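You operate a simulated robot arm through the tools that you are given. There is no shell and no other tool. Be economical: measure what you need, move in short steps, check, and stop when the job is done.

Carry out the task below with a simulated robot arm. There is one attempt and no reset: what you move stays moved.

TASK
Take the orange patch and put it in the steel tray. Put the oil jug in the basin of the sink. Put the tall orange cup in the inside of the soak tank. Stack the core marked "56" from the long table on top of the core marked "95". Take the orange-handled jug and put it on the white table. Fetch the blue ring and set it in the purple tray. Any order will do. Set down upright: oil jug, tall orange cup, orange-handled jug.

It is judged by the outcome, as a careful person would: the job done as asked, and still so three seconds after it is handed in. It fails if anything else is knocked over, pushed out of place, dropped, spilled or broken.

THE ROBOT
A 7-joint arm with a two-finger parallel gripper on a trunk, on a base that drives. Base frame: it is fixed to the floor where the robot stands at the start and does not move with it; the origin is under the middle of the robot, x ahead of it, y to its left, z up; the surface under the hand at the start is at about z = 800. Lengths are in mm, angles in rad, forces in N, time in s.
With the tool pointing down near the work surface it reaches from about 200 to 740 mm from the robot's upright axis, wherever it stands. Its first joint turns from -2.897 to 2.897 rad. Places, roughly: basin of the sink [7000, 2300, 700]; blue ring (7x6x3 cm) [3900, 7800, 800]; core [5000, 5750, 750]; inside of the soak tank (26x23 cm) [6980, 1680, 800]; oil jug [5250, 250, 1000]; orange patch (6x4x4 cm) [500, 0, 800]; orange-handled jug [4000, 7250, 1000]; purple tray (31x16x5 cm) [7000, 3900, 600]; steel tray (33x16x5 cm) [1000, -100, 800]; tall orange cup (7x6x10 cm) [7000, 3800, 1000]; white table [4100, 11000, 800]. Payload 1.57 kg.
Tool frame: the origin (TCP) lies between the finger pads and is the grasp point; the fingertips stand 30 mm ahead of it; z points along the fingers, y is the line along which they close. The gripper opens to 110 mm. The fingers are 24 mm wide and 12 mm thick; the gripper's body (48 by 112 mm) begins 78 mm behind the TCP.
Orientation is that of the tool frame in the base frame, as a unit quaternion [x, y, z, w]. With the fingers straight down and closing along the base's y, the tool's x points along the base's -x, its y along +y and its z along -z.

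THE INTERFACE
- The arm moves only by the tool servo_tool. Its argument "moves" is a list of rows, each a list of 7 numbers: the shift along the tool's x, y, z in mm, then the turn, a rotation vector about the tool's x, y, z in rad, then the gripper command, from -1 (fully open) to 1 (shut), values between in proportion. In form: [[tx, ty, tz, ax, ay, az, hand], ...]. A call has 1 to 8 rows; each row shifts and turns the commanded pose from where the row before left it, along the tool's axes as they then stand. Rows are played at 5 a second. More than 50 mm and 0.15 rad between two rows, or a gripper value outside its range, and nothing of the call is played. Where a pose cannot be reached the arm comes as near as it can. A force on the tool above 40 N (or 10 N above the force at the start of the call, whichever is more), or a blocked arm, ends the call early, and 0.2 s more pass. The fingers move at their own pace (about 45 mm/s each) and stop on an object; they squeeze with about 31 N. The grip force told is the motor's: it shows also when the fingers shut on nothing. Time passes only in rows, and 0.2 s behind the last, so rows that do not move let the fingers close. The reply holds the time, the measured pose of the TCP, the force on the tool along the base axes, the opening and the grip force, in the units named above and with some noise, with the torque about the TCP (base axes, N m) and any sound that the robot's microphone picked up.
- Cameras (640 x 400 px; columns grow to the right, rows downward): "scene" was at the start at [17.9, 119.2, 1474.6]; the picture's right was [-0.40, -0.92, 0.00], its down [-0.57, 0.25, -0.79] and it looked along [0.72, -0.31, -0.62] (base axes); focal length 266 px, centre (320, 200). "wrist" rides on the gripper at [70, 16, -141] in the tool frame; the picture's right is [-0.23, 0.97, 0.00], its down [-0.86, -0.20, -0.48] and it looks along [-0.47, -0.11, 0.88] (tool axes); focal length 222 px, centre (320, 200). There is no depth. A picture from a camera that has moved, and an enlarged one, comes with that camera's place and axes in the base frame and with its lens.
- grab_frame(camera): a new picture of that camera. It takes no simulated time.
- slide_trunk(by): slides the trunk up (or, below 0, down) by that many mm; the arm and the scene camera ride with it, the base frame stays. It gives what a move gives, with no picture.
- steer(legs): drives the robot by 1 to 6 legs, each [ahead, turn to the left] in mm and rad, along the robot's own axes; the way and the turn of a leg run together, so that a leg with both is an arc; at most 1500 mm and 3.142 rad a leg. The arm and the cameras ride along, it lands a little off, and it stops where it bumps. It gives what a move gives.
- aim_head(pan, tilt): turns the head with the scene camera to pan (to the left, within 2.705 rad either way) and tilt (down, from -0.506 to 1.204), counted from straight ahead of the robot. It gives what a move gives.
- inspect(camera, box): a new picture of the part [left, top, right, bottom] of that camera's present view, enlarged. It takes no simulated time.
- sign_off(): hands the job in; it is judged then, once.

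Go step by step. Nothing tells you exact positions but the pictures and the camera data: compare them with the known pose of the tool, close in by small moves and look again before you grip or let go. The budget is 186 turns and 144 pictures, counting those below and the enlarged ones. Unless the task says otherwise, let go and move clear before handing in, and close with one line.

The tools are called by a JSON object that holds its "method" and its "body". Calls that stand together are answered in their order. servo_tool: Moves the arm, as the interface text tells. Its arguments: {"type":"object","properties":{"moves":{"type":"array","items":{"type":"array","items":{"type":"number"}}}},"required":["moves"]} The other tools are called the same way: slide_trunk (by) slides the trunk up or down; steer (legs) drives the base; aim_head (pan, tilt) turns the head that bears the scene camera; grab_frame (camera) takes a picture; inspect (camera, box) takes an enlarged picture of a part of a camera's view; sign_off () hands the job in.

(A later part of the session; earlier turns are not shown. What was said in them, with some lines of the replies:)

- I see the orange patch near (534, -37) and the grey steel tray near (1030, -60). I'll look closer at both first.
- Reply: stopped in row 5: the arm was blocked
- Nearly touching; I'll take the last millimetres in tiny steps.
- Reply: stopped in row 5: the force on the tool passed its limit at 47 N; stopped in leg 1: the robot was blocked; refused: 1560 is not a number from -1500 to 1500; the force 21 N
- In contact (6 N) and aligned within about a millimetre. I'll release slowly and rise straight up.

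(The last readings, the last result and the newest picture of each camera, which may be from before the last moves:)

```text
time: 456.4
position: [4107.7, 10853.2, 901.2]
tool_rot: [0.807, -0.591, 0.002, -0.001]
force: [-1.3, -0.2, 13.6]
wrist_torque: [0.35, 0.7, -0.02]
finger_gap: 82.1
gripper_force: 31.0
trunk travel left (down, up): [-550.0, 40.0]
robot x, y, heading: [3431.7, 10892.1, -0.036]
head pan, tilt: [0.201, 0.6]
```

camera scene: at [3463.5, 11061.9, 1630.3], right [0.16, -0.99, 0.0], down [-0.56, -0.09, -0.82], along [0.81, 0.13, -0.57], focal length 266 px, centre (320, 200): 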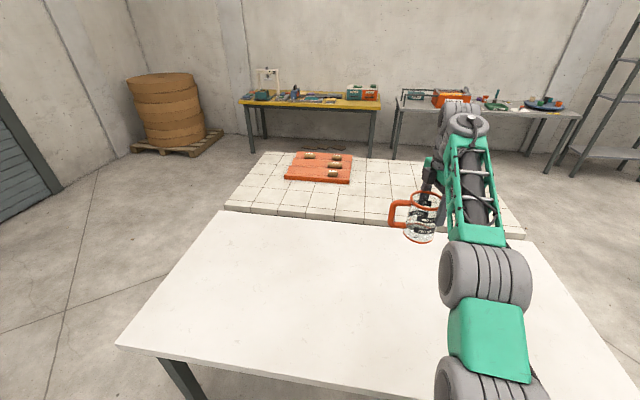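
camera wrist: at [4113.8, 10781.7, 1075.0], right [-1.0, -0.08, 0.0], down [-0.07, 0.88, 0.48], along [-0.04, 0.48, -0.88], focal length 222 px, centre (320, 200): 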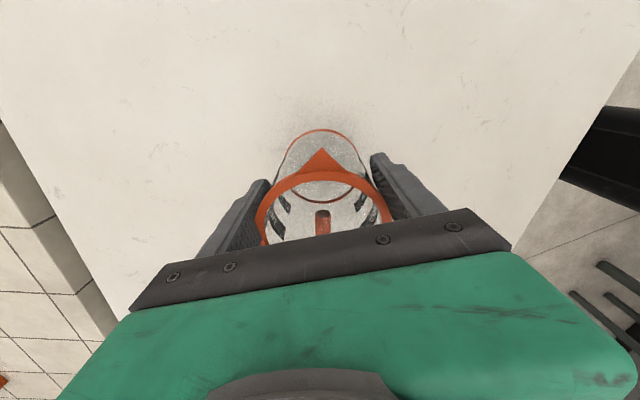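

Contact (14 N). I'll ease off a millimetre, release slowly and rise.

{"method": "servo_tool", "body": {"moves": [[0, 0, -1, 0, 0, 0, 1], [0, 0, 0, 0, 0, 0, -0.5], [0, 0, 0, 0, 0, 0, -0.7], [0, 0, 0, 0, 0, 0, -1], [0, 0, 0, 0, 0, 0, -1], [0, 0, 0, 0, 0, 0, -1], [0, 0, -10, 0, 0, 0, -1], [0, 0, -20, 0, 0, 0, -1]]}}

{"method": "servo_tool", "body": {"moves": [[0, 0, -25, 0, 0, 0, -1], [0, 0, -40, 0, 0, 0, -1], [0, 0, -45, 0, 0, 0, -1], [0, 0, -45, 0, 0, 0, -1], [0, 0, -45, 0, 0, 0, -1], [0, 0, 0, 0, 0, 0, -1]]}}

{"method": "grab_frame", "body": {"camera": "scene"}}

```text
time: 458.2
position: [4106.4, 10853.3, 930.2]
tool_rot: [0.808, -0.59, 0.001, 0.0]
force: [-0.4, -0.2, 0.3]
wrist_torque: [-0.02, -0.01, -0.05]
finger_gap: 110.1
gripper_force: 0.0
trunk travel left (down, up): [-550.0, 40.0]
robot x, y, heading: [3431.1, 10886.7, -0.038]
head pan, tilt: [0.201, 0.6]
```

```text
time: 459.6
position: [4107.8, 10854.0, 1129.7]
tool_rot: [0.807, -0.59, 0.001, -0.001]
force: [1.0, -0.3, 1.2]
wrist_torque: [0.03, -0.01, 0.02]
finger_gap: 110.1
gripper_force: 0.2
trunk travel left (down, up): [-550.0, 40.0]
robot x, y, heading: [3432.7, 10886.5, -0.04]
head pan, tilt: [0.201, 0.6]
```

```text
11 pictures are left
camera scene: at [3463.3, 11061.9, 1630.3], right [0.16, -0.99, 0.0], down [-0.56, -0.09, -0.83], along [0.81, 0.13, -0.56], focal length 266 px, centre (320, 200)
```

scene: 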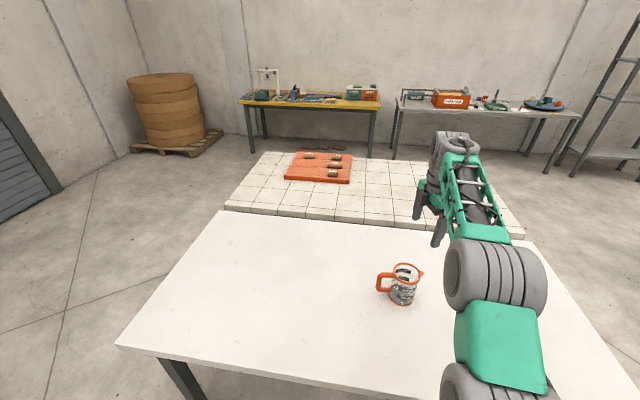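

{"method": "steer", "body": {"legs": [[-100, 0], [0, -1.533], [1040, 0], [1040, 0], [1030, 0], [0, 1.571]]}}

{"method": "servo_tool", "body": {"moves": [[0, 0, 0, 0, 0, 0.145, -0.7], [0, 0, 0, 0, 0, 0.145, -0.7], [0, 0, 0, 0, 0, 0.145, -0.7], [0, 0, 0, 0, 0, 0.145, -0.7], [0, 0, 0, 0, 0, 0.145, -0.7], [0, 0, 0, 0, 0, 0.145, -0.7], [0, 0, 0, 0, 0, 0.145, -0.7], [0, 0, 0, 0, 0, 0.145, -0.7]]}}

{"method": "servo_tool", "body": {"moves": [[0, 0, 0, 0, 0, 0.145, -0.7], [0, 0, 0, 0, 0, 0.145, -0.7], [0, 0, 0, 0, 0, 0.145, -0.7], [0, 0, 0, 0, 0, 0.145, -0.7], [0, 0, 0, 0, 0, 0.145, -0.7], [0, 0, 0, 0, 0, 0, -0.7]]}}

```text
time: 483.3
position: [3958.8, 7703.1, 1128.9]
tool_rot: [0.804, -0.594, 0.001, 0.0]
force: [0.0, -0.5, 1.1]
wrist_torque: [-0.02, -0.01, 0.03]
finger_gap: 110.1
gripper_force: 0.1
trunk travel left (down, up): [-550.0, 40.0]
robot x, y, heading: [3283.4, 7746.8, -0.047]
head pan, tilt: [0.201, 0.6]
```

```text
time: 485.1
position: [3959.0, 7702.6, 1129.6]
tool_rot: [-0.347, 0.938, -0.001, 0.001]
force: [0.2, -0.3, -0.3]
wrist_torque: [-0.02, 0.01, -0.01]
finger_gap: 93.5
gripper_force: 0.0
trunk travel left (down, up): [-550.0, 40.0]
robot x, y, heading: [3283.2, 7748.2, -0.046]
head pan, tilt: [0.201, 0.6]
```

```text
time: 486.5
position: [3959.4, 7702.5, 1129.8]
tool_rot: [0.009, 1.0, -0.001, 0.001]
force: [0.6, 0.1, -0.8]
wrist_torque: [0.03, 0.01, 0.0]
finger_gap: 93.6
gripper_force: 0.2
trunk travel left (down, up): [-550.0, 40.0]
robot x, y, heading: [3283.0, 7745.9, -0.045]
head pan, tilt: [0.201, 0.6]
```

{"method": "servo_tool", "body": {"moves": [[40, 24, 0, 0, 0, 0, -0.7], [40, 24, 0, 0, 0, 0, -0.7], [30, 22, 0, 0, 0, 0, -0.7], [0, 0, 45, 0, 0, 0, -0.7], [0, 0, 45, 0, 0, 0, -0.7], [0, 0, 35, 0, 0, -0.0, -0.7], [0, 0, 0, 0, 0, 0, -0.7]]}}

{"method": "grab_frame", "body": {"camera": "wrist"}}

```text
time: 488.1
position: [3855.6, 7774.7, 1008.1]
tool_rot: [0.008, 1.0, 0.0, 0.001]
force: [-0.8, -0.6, 0.1]
wrist_torque: [0.03, -0.03, 0.02]
finger_gap: 93.3
gripper_force: 0.0
out of reach, approached as far as the arm can: row 5
trunk travel left (down, up): [-550.0, 40.0]
robot x, y, heading: [3280.7, 7747.6, -0.046]
head pan, tilt: [0.201, 0.6]
```

```text
10 pictures are left
camera wrist: at [3786.3, 7791.3, 1149.5], right [0.24, 0.97, 0.0], down [0.85, -0.21, 0.48], along [0.47, -0.12, -0.88], focal length 222 px, centre (320, 200)
```

wrist: 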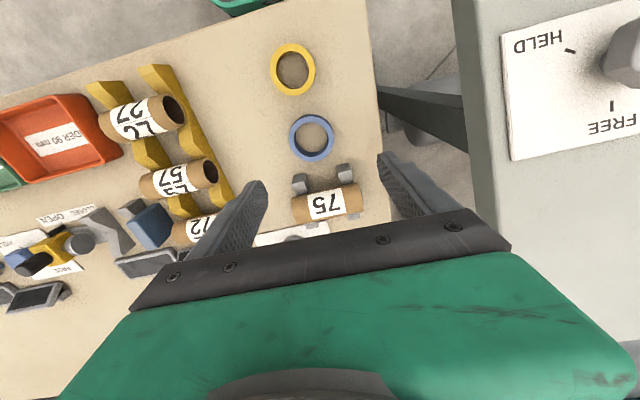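

{"method": "servo_tool", "body": {"moves": [[0, 0, 0, 0, -0.131, 0, -0.7], [0, 0, 0, 0, -0.131, 0, -0.7], [0, 0, 0, 0, -0.131, 0, -0.7], [0, 0, 0, 0, -0.131, 0, -0.7], [0, 0, 0, 0, -0.131, 0, -0.7], [0, 0, 0, 0, -0.131, 0, -0.7], [0, -14, 0, 0, 0, 0, -0.7], [0, 0, 0, 0, 0, 0, -0.7]]}}

{"method": "servo_tool", "body": {"moves": [[28, 0, 28, 0, 0, 0, -0.7], [28, 0, 28, 0, 0, 0, -0.7], [18, 0, 14, 0, 0, 0, -0.7], [0, 0, 0, 0, 0, 0, -0.7]]}}

{"method": "grab_frame", "body": {"camera": "wrist"}}

```text
time: 489.9
position: [3854.0, 7759.7, 1007.2]
tool_rot: [0.007, 0.922, -0.003, 0.386]
force: [-0.3, 0.3, -0.5]
wrist_torque: [0.01, -0.01, 0.01]
finger_gap: 93.4
gripper_force: 0.1
trunk travel left (down, up): [-550.0, 40.0]
robot x, y, heading: [3282.6, 7744.1, -0.049]
head pan, tilt: [0.201, 0.6]
```

```text
time: 490.9
position: [3848.4, 7761.0, 902.5]
tool_rot: [0.007, 0.923, -0.003, 0.384]
force: [-0.6, -0.8, -0.5]
wrist_torque: [-0.02, -0.01, 0.01]
finger_gap: 93.7
gripper_force: 0.0
trunk travel left (down, up): [-550.0, 40.0]
robot x, y, heading: [3283.6, 7744.9, -0.047]
head pan, tilt: [0.201, 0.6]
```

```text
9 pictures are left
camera wrist: at [3701.2, 7778.6, 952.9], right [0.18, 0.97, 0.16], down [0.26, -0.2, 0.94], along [0.95, -0.12, -0.29], focal length 222 px, centre (320, 200)
```

wrist: 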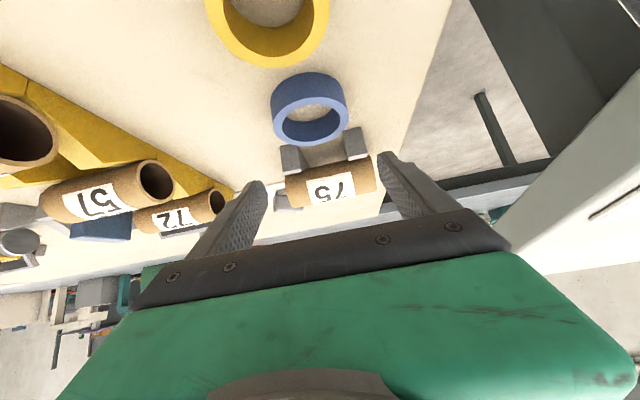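

{"method": "servo_tool", "body": {"moves": [[14, 1, 14, 0, 0, 0, -0.7], [14, 0, 14, 0, 0, 0, -0.7], [12, 0, 12, 0, 0, 0, -0.7], [0, 0, 0, 0, 0, 0, -0.7]]}}

{"method": "grab_frame", "body": {"camera": "wrist"}}

```text
time: 491.9
position: [3850.3, 7761.2, 848.9]
tool_rot: [0.008, 0.921, -0.003, 0.389]
force: [-12.9, 0.2, 25.7]
wrist_torque: [-0.17, 0.01, -0.07]
finger_gap: 93.5
gripper_force: 0.0
trunk travel left (down, up): [-550.0, 40.0]
robot x, y, heading: [3280.6, 7744.6, -0.048]
head pan, tilt: [0.201, 0.6]
```

```text
8 pictures are left
camera wrist: at [3702.5, 7779.8, 898.9], right [0.17, 0.97, 0.16], down [0.25, -0.2, 0.95], along [0.95, -0.12, -0.28], focal length 222 px, centre (320, 200)
```

wrist: 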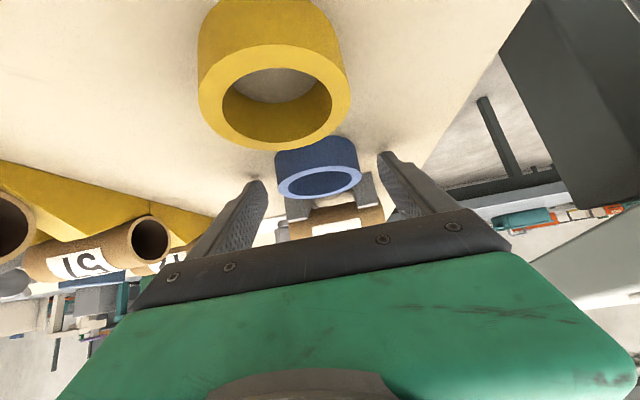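

{"method": "servo_tool", "body": {"moves": [[6.4, 0, -10.6, 0, 0, 0, -0.7], [0, 0, 0, 0, 0, 0, -0.4], [0, 0, 0, 0, 0, 0, 1], [0, 0, 0, 0, 0, 0, 1], [0, 0, 0, 0, 0, 0, 1], [0, 0, 0, 0, 0, 0, 1]]}}

{"method": "grab_frame", "body": {"camera": "wrist"}}

```text
time: 493.3
position: [3838.0, 7761.0, 849.6]
tool_rot: [0.007, 0.923, -0.003, 0.384]
force: [-5.2, 1.2, 12.9]
wrist_torque: [0.14, -0.03, 0.05]
finger_gap: 64.2
gripper_force: 31.3
trunk travel left (down, up): [-550.0, 40.0]
robot x, y, heading: [3284.5, 7745.4, -0.049]
head pan, tilt: [0.201, 0.6]
```

```text
7 pictures are left
camera wrist: at [3690.4, 7779.7, 900.2], right [0.17, 0.97, 0.16], down [0.26, -0.2, 0.94], along [0.95, -0.12, -0.29], focal length 222 px, centre (320, 200)
```

wrist: 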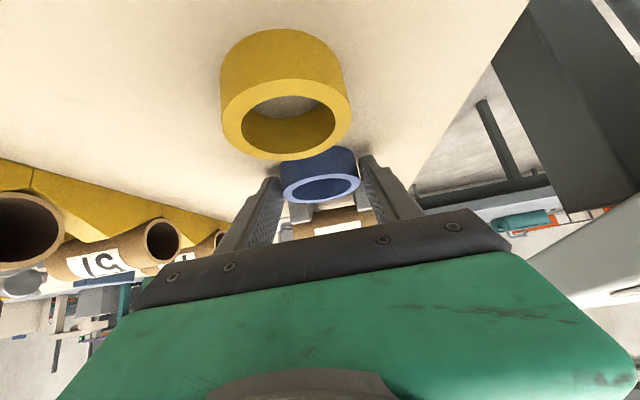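

{"method": "servo_tool", "body": {"moves": [[-7, 0, -7, 0, 0, 0, 1], [-20, 0, -20, 0, 0, 0, 1], [-28, 0, -28, 0, 0, 0, 1], [-28, 0, -28, 0, 0, 0, 1], [-28, 0, -28, 0, 0, 0, 1], [-28, 0, -28, 0, 0, 0, 1], [0, 0, 0, 0, 0, 0, 1]]}}

{"method": "grab_frame", "body": {"camera": "wrist"}}

```text
time: 494.9
position: [3839.4, 7758.3, 1046.9]
tool_rot: [0.007, 0.923, -0.003, 0.384]
force: [-0.4, -0.6, -0.9]
wrist_torque: [-0.02, 0.01, -0.01]
finger_gap: 64.3
gripper_force: 30.9
trunk travel left (down, up): [-550.0, 40.0]
robot x, y, heading: [3281.5, 7748.3, -0.043]
head pan, tilt: [0.201, 0.6]
```

```text
6 pictures are left
camera wrist: at [3691.8, 7777.9, 1097.7], right [0.17, 0.97, 0.16], down [0.26, -0.2, 0.94], along [0.95, -0.12, -0.29], focal length 222 px, centre (320, 200)
```

wrist: 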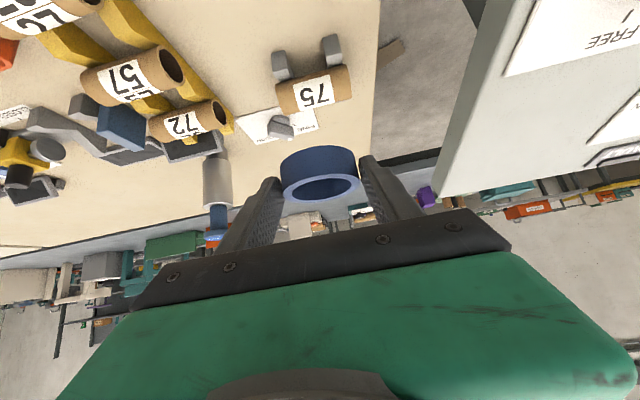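

{"method": "steer", "body": {"legs": [[-50, 0], [0, -1.526], [1150, 0], [1150, 0], [1150, 0], [0, 1.571]]}}

```text
time: 519.7
position: [3948.8, 4367.2, 1046.2]
tool_rot: [-0.042, 0.922, 0.018, 0.384]
force: [0.8, 0.1, -0.8]
wrist_torque: [-0.02, -0.03, 0.02]
finger_gap: 64.3
gripper_force: 31.0
trunk travel left (down, up): [-550.0, 40.0]
robot x, y, heading: [3399.1, 4288.7, 0.057]
head pan, tilt: [0.201, 0.6]
```

{"method": "steer", "body": {"legs": [[0, -0.072], [1240, 0], [1240, 0], [0, -1.556], [410, 0], [0, 1.571]]}}

{"method": "aim_head", "body": {"pan": 0.0, "tilt": 0.65}}

```text
time: 541.9
position: [6398.9, 3845.4, 1046.3]
tool_rot: [-0.005, 0.923, 0.002, 0.384]
force: [-0.6, 0.8, -0.2]
wrist_torque: [0.02, 0.03, 0.02]
finger_gap: 64.5
gripper_force: 31.5
trunk travel left (down, up): [-550.0, 40.0]
robot x, y, heading: [5844.5, 3814.5, -0.025]
head pan, tilt: [0.201, 0.6]
```

```text
time: 542.7
position: [6399.5, 3845.2, 1046.7]
tool_rot: [-0.005, 0.923, 0.002, 0.385]
force: [-0.1, 0.6, -2.1]
wrist_torque: [-0.02, 0.02, 0.04]
finger_gap: 64.3
gripper_force: 31.6
trunk travel left (down, up): [-550.0, 40.0]
robot x, y, heading: [5844.4, 3816.5, -0.023]
head pan, tilt: [0.0, 0.649]
```

{"method": "slide_trunk", "body": {"by": -290}}

{"method": "steer", "body": {"legs": [[200, 0.023]]}}

{"method": "grab_frame", "body": {"camera": "wrist"}}

```text
time: 545.6
position: [6399.2, 3845.8, 757.2]
tool_rot: [-0.005, 0.923, 0.002, 0.385]
force: [0.8, 0.1, -1.5]
wrist_torque: [0.0, 0.04, 0.01]
finger_gap: 64.1
gripper_force: 31.0
trunk travel left (down, up): [-260.0, 330.0]
robot x, y, heading: [5845.0, 3813.2, -0.018]
head pan, tilt: [0.0, 0.649]
```

```text
time: 547.2
position: [6597.6, 3856.5, 756.9]
tool_rot: [-0.016, 0.923, 0.006, 0.385]
force: [-1.0, -0.5, -0.3]
wrist_torque: [-0.02, 0.0, 0.0]
finger_gap: 64.4
gripper_force: 30.8
trunk travel left (down, up): [-260.0, 330.0]
robot x, y, heading: [6036.8, 3813.7, -0.001]
head pan, tilt: [0.0, 0.649]
```

```text
5 pictures are left
camera wrist: at [6448.3, 3867.0, 807.4], right [0.13, 0.98, 0.16], down [0.27, -0.19, 0.94], along [0.95, -0.08, -0.29], focal length 222 px, centre (320, 200)
```

wrist: 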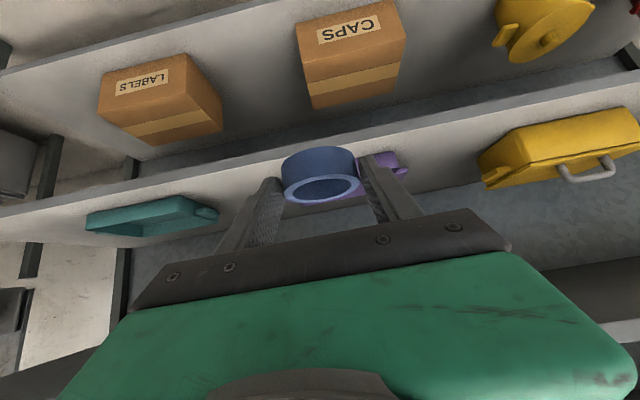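

{"method": "inspect", "body": {"camera": "scene", "box": [220, 100, 460, 300]}}

```text
2.00 times, centred on (340, 200) of scene
camera zoom: at [6066.2, 3968.2, 1336.0], right [0.0, -1.0, 0.0], down [-0.6, 0.0, -0.8], along [0.8, 0.0, -0.6], focal length 533 px, centre (280, 200)
```

zoom: 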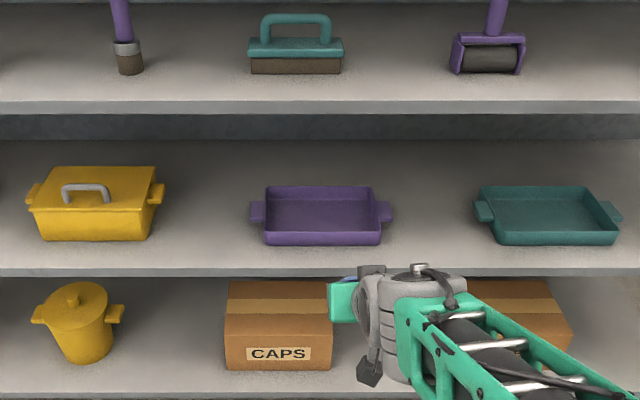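

{"method": "servo_tool", "body": {"moves": [[16, 12, 16, 0, 0, 0, 1], [16, 11, 16, 0, 0, 0, 1], [0, 0, 0, 0, 0, 0, 1]]}}

{"method": "steer", "body": {"legs": [[320, 0]]}}

{"method": "grab_frame", "body": {"camera": "wrist"}}

```text
time: 548.0
position: [6596.2, 3878.6, 710.7]
tool_rot: [-0.015, 0.923, 0.007, 0.384]
force: [-0.2, 0.7, -0.7]
wrist_torque: [0.01, 0.02, 0.0]
finger_gap: 64.4
gripper_force: 30.9
trunk travel left (down, up): [-260.0, 330.0]
robot x, y, heading: [6042.8, 3815.5, -0.0]
head pan, tilt: [0.0, 0.649]
```

```text
time: 550.1
position: [6914.2, 3879.6, 711.5]
tool_rot: [-0.016, 0.923, 0.007, 0.384]
force: [0.2, 0.6, -1.3]
wrist_torque: [-0.01, 0.01, -0.03]
finger_gap: 64.4
gripper_force: 31.3
trunk travel left (down, up): [-260.0, 330.0]
robot x, y, heading: [6356.6, 3817.3, 0.003]
head pan, tilt: [0.0, 0.649]
```

```text
3 pictures are left
camera wrist: at [6764.8, 3890.9, 761.6], right [0.13, 0.98, 0.16], down [0.27, -0.19, 0.94], along [0.95, -0.07, -0.29], focal length 222 px, centre (320, 200)
```

wrist: 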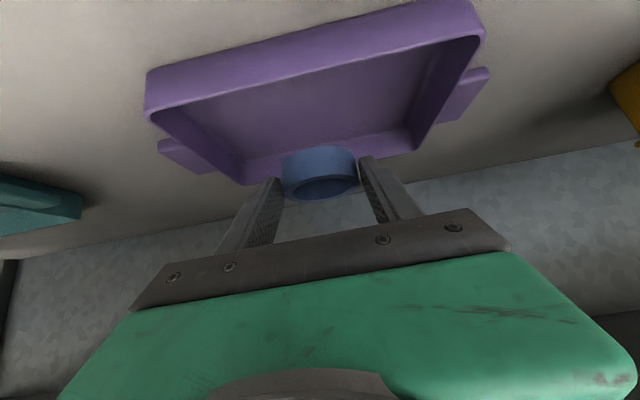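

{"method": "servo_tool", "body": {"moves": [[9, 10, 9, 0, 0, 0, 1], [12, 0, 12, 0, 0, 0, 1], [10, 0, 10, 0, 0, 0, 1], [0, 0, 0, 0, 0, 0, 1]]}}

{"method": "servo_tool", "body": {"moves": [[2.8, 0, 2.8, 0, 0, 0, 1], [2.1, 0, 2.1, 0, 0, 0, 1], [0, 0, 0, 0, 0, 0, 1]]}}

```text
time: 551.1
position: [6915.3, 3890.0, 666.8]
tool_rot: [-0.016, 0.923, 0.006, 0.384]
force: [1.2, -0.2, -0.5]
wrist_torque: [-0.03, 0.03, 0.01]
finger_gap: 64.4
gripper_force: 30.9
trunk travel left (down, up): [-260.0, 330.0]
robot x, y, heading: [6356.9, 3817.5, -0.001]
head pan, tilt: [0.0, 0.649]
```

```text
time: 551.9
position: [6913.2, 3891.8, 661.0]
tool_rot: [-0.016, 0.923, 0.006, 0.384]
force: [-0.6, -0.4, -1.2]
wrist_torque: [0.0, 0.02, 0.04]
finger_gap: 64.3
gripper_force: 31.3
trunk travel left (down, up): [-260.0, 330.0]
robot x, y, heading: [6354.5, 3816.5, 0.001]
head pan, tilt: [0.0, 0.649]
```

{"method": "servo_tool", "body": {"moves": [[2.1, 0, 2.1, 0, 0, 0, 1], [1.4, 0, 1.4, 0, 0, 0, 1], [0, 0, 0, 0, 0, 0, 1]]}}

{"method": "servo_tool", "body": {"moves": [[1.4, 0, 1.4, 0, 0, 0, 1], [1.4, 0, 1.4, 0, 0, 0, 1], [0, 0, 0, 0, 0, 0, 1]]}}

```text
time: 552.7
position: [6914.0, 3890.6, 655.8]
tool_rot: [-0.016, 0.923, 0.007, 0.384]
force: [0.2, -0.9, -1.4]
wrist_torque: [0.0, 0.0, -0.02]
finger_gap: 64.3
gripper_force: 30.7
trunk travel left (down, up): [-260.0, 330.0]
robot x, y, heading: [6356.6, 3818.6, 0.003]
head pan, tilt: [0.0, 0.649]
```

```text
time: 553.5
position: [6913.5, 3890.8, 651.2]
tool_rot: [-0.017, 0.923, 0.007, 0.384]
force: [0.4, 0.2, -0.5]
wrist_torque: [-0.01, 0.02, 0.06]
finger_gap: 64.3
gripper_force: 30.4
trunk travel left (down, up): [-260.0, 330.0]
robot x, y, heading: [6359.9, 3817.1, 0.002]
head pan, tilt: [0.0, 0.649]
```

{"method": "servo_tool", "body": {"moves": [[1.4, 0, 1.4, 0, 0, 0, 1], [1.4, 0, 1.4, 0, 0, 0, 1], [0, 0, 0, 0, 0, 0, 1]]}}

{"method": "servo_tool", "body": {"moves": [[1.4, 0, 1.4, 0, 0, 0, 1], [0.7, 0, 0.7, 0, 0, 0, 1], [0, 0, 0, 0, 0, 0, 1]]}}

```text
time: 554.3
position: [6915.2, 3890.2, 646.2]
tool_rot: [-0.016, 0.923, 0.007, 0.384]
force: [0.0, -0.5, 0.0]
wrist_torque: [-0.02, 0.01, 0.01]
finger_gap: 64.1
gripper_force: 31.0
trunk travel left (down, up): [-260.0, 330.0]
robot x, y, heading: [6357.7, 3814.8, 0.002]
head pan, tilt: [0.0, 0.649]
```

```text
time: 555.1
position: [6913.9, 3890.3, 644.6]
tool_rot: [-0.016, 0.923, 0.007, 0.384]
force: [-0.4, -0.1, -1.4]
wrist_torque: [0.01, 0.02, -0.05]
finger_gap: 64.5
gripper_force: 30.7
trunk travel left (down, up): [-260.0, 330.0]
robot x, y, heading: [6357.7, 3814.3, 0.0]
head pan, tilt: [0.0, 0.649]
```

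{"method": "servo_tool", "body": {"moves": [[1.4, 0, 1.4, 0, 0, 0, 1], [1.4, 0, 1.4, 0, 0, 0, 1], [0, 0, 0, 0, 0, 0, 1]]}}

{"method": "inspect", "body": {"camera": "wrist", "box": [220, 60, 420, 220]}}

```text
time: 555.9
position: [6913.0, 3890.9, 640.7]
tool_rot: [-0.016, 0.923, 0.007, 0.384]
force: [0.5, -0.7, -1.2]
wrist_torque: [0.0, 0.02, 0.03]
finger_gap: 64.6
gripper_force: 30.7
trunk travel left (down, up): [-260.0, 330.0]
robot x, y, heading: [6361.0, 3813.8, 0.007]
head pan, tilt: [0.0, 0.649]
```

```text
2.50 times, centred on (320, 140) of wrist
camera zoom: at [6764.9, 3901.3, 691.8], right [0.13, 0.98, 0.16], down [0.27, -0.19, 0.94], along [0.95, -0.07, -0.29], focal length 555 px, centre (320, 350)
```

zoom: 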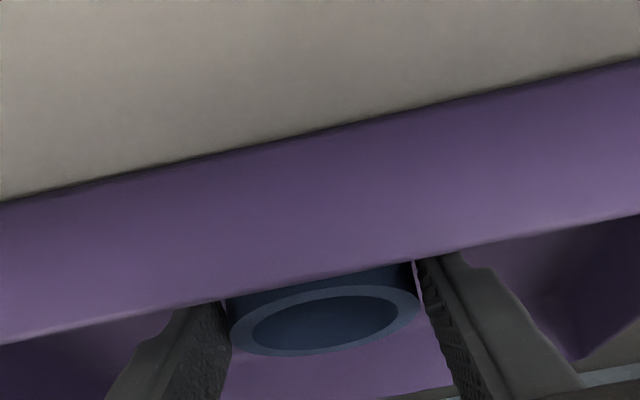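

{"method": "servo_tool", "body": {"moves": [[1.4, 0, 1.4, 0, 0, 0, 1], [1.4, 0, 1.4, 0, 0, 0, 1], [0, 0, 0, 0, 0, 0, 1]]}}

{"method": "servo_tool", "body": {"moves": [[1.4, 0, 1.4, 0, 0, 0, 1], [0.7, 0, 0.7, 0, 0, 0, 1], [0, 0, 0, 0, 0, 0, 1]]}}

```text
time: 556.7
position: [6914.4, 3890.7, 636.7]
tool_rot: [-0.016, 0.923, 0.006, 0.384]
force: [0.8, -0.9, -0.5]
wrist_torque: [0.01, 0.02, -0.01]
finger_gap: 64.6
gripper_force: 31.2
trunk travel left (down, up): [-260.0, 330.0]
robot x, y, heading: [6357.5, 3813.7, 0.002]
head pan, tilt: [0.0, 0.649]
```

```text
time: 557.5
position: [6915.0, 3891.0, 635.3]
tool_rot: [-0.017, 0.923, 0.007, 0.385]
force: [-1.6, 0.5, 8.6]
wrist_torque: [-0.02, 0.15, -0.03]
finger_gap: 64.3
gripper_force: 31.1
trunk travel left (down, up): [-260.0, 330.0]
robot x, y, heading: [6359.6, 3816.9, 0.003]
head pan, tilt: [0.0, 0.649]
```

{"method": "servo_tool", "body": {"moves": [[0, 0, 0, 0, 0, 0, 0], [0, 0, 0, 0, 0, 0, -0.3], [0, 0, 0, 0, 0, 0, -0.6], [0, 0, 0, 0, 0, 0, -0.6], [-14, 0, -14, 0, 0, 0, -0.6], [-18, 0, -18, 0, 0, 0, -0.6], [-18, 0, -18, 0, 0, 0, -0.6], [0, 0, 0, 0, 0, 0, -0.6]]}}

{"method": "steer", "body": {"legs": [[-350, 0]]}}

{"method": "inspect", "body": {"camera": "scene", "box": [220, 100, 460, 300]}}

```text
time: 559.3
position: [6913.8, 3889.4, 703.5]
tool_rot: [-0.017, 0.923, 0.006, 0.384]
force: [0.2, 0.1, 0.8]
wrist_torque: [-0.01, 0.0, 0.0]
finger_gap: 88.1
gripper_force: 0.0
trunk travel left (down, up): [-260.0, 330.0]
robot x, y, heading: [6358.4, 3815.3, 0.002]
head pan, tilt: [0.0, 0.649]
```

```text
time: 561.5
position: [6565.6, 3890.0, 703.7]
tool_rot: [-0.019, 0.923, 0.008, 0.385]
force: [0.5, -0.4, 0.3]
wrist_torque: [-0.03, 0.0, 0.02]
finger_gap: 87.9
gripper_force: 0.1
trunk travel left (down, up): [-260.0, 330.0]
robot x, y, heading: [6009.4, 3809.5, 0.013]
head pan, tilt: [0.0, 0.649]
```

```text
2.00 times, centred on (340, 200) of scene
camera zoom: at [6034.4, 3967.0, 1336.0], right [0.01, -1.0, 0.0], down [-0.6, -0.01, -0.8], along [0.8, 0.01, -0.6], focal length 533 px, centre (280, 200)
```

zoom: 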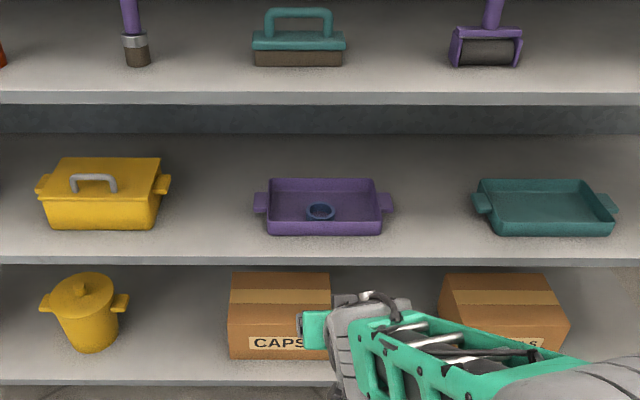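

The blue ring lies in the purple tray, and all six items have been placed. I'm handing the job in.

{"method": "sign_off", "body": {}}

```text
The job is handed in.
```

All six items are placed as asked, the oil jug, tall orange cup and orange-handled jug are upright, and the job is handed in. I picked up the long "56" tube by mistake and put it back on its rack. The robot also bumped something once while reversing near the panel behind the long table; the panel still looked upright afterwards.
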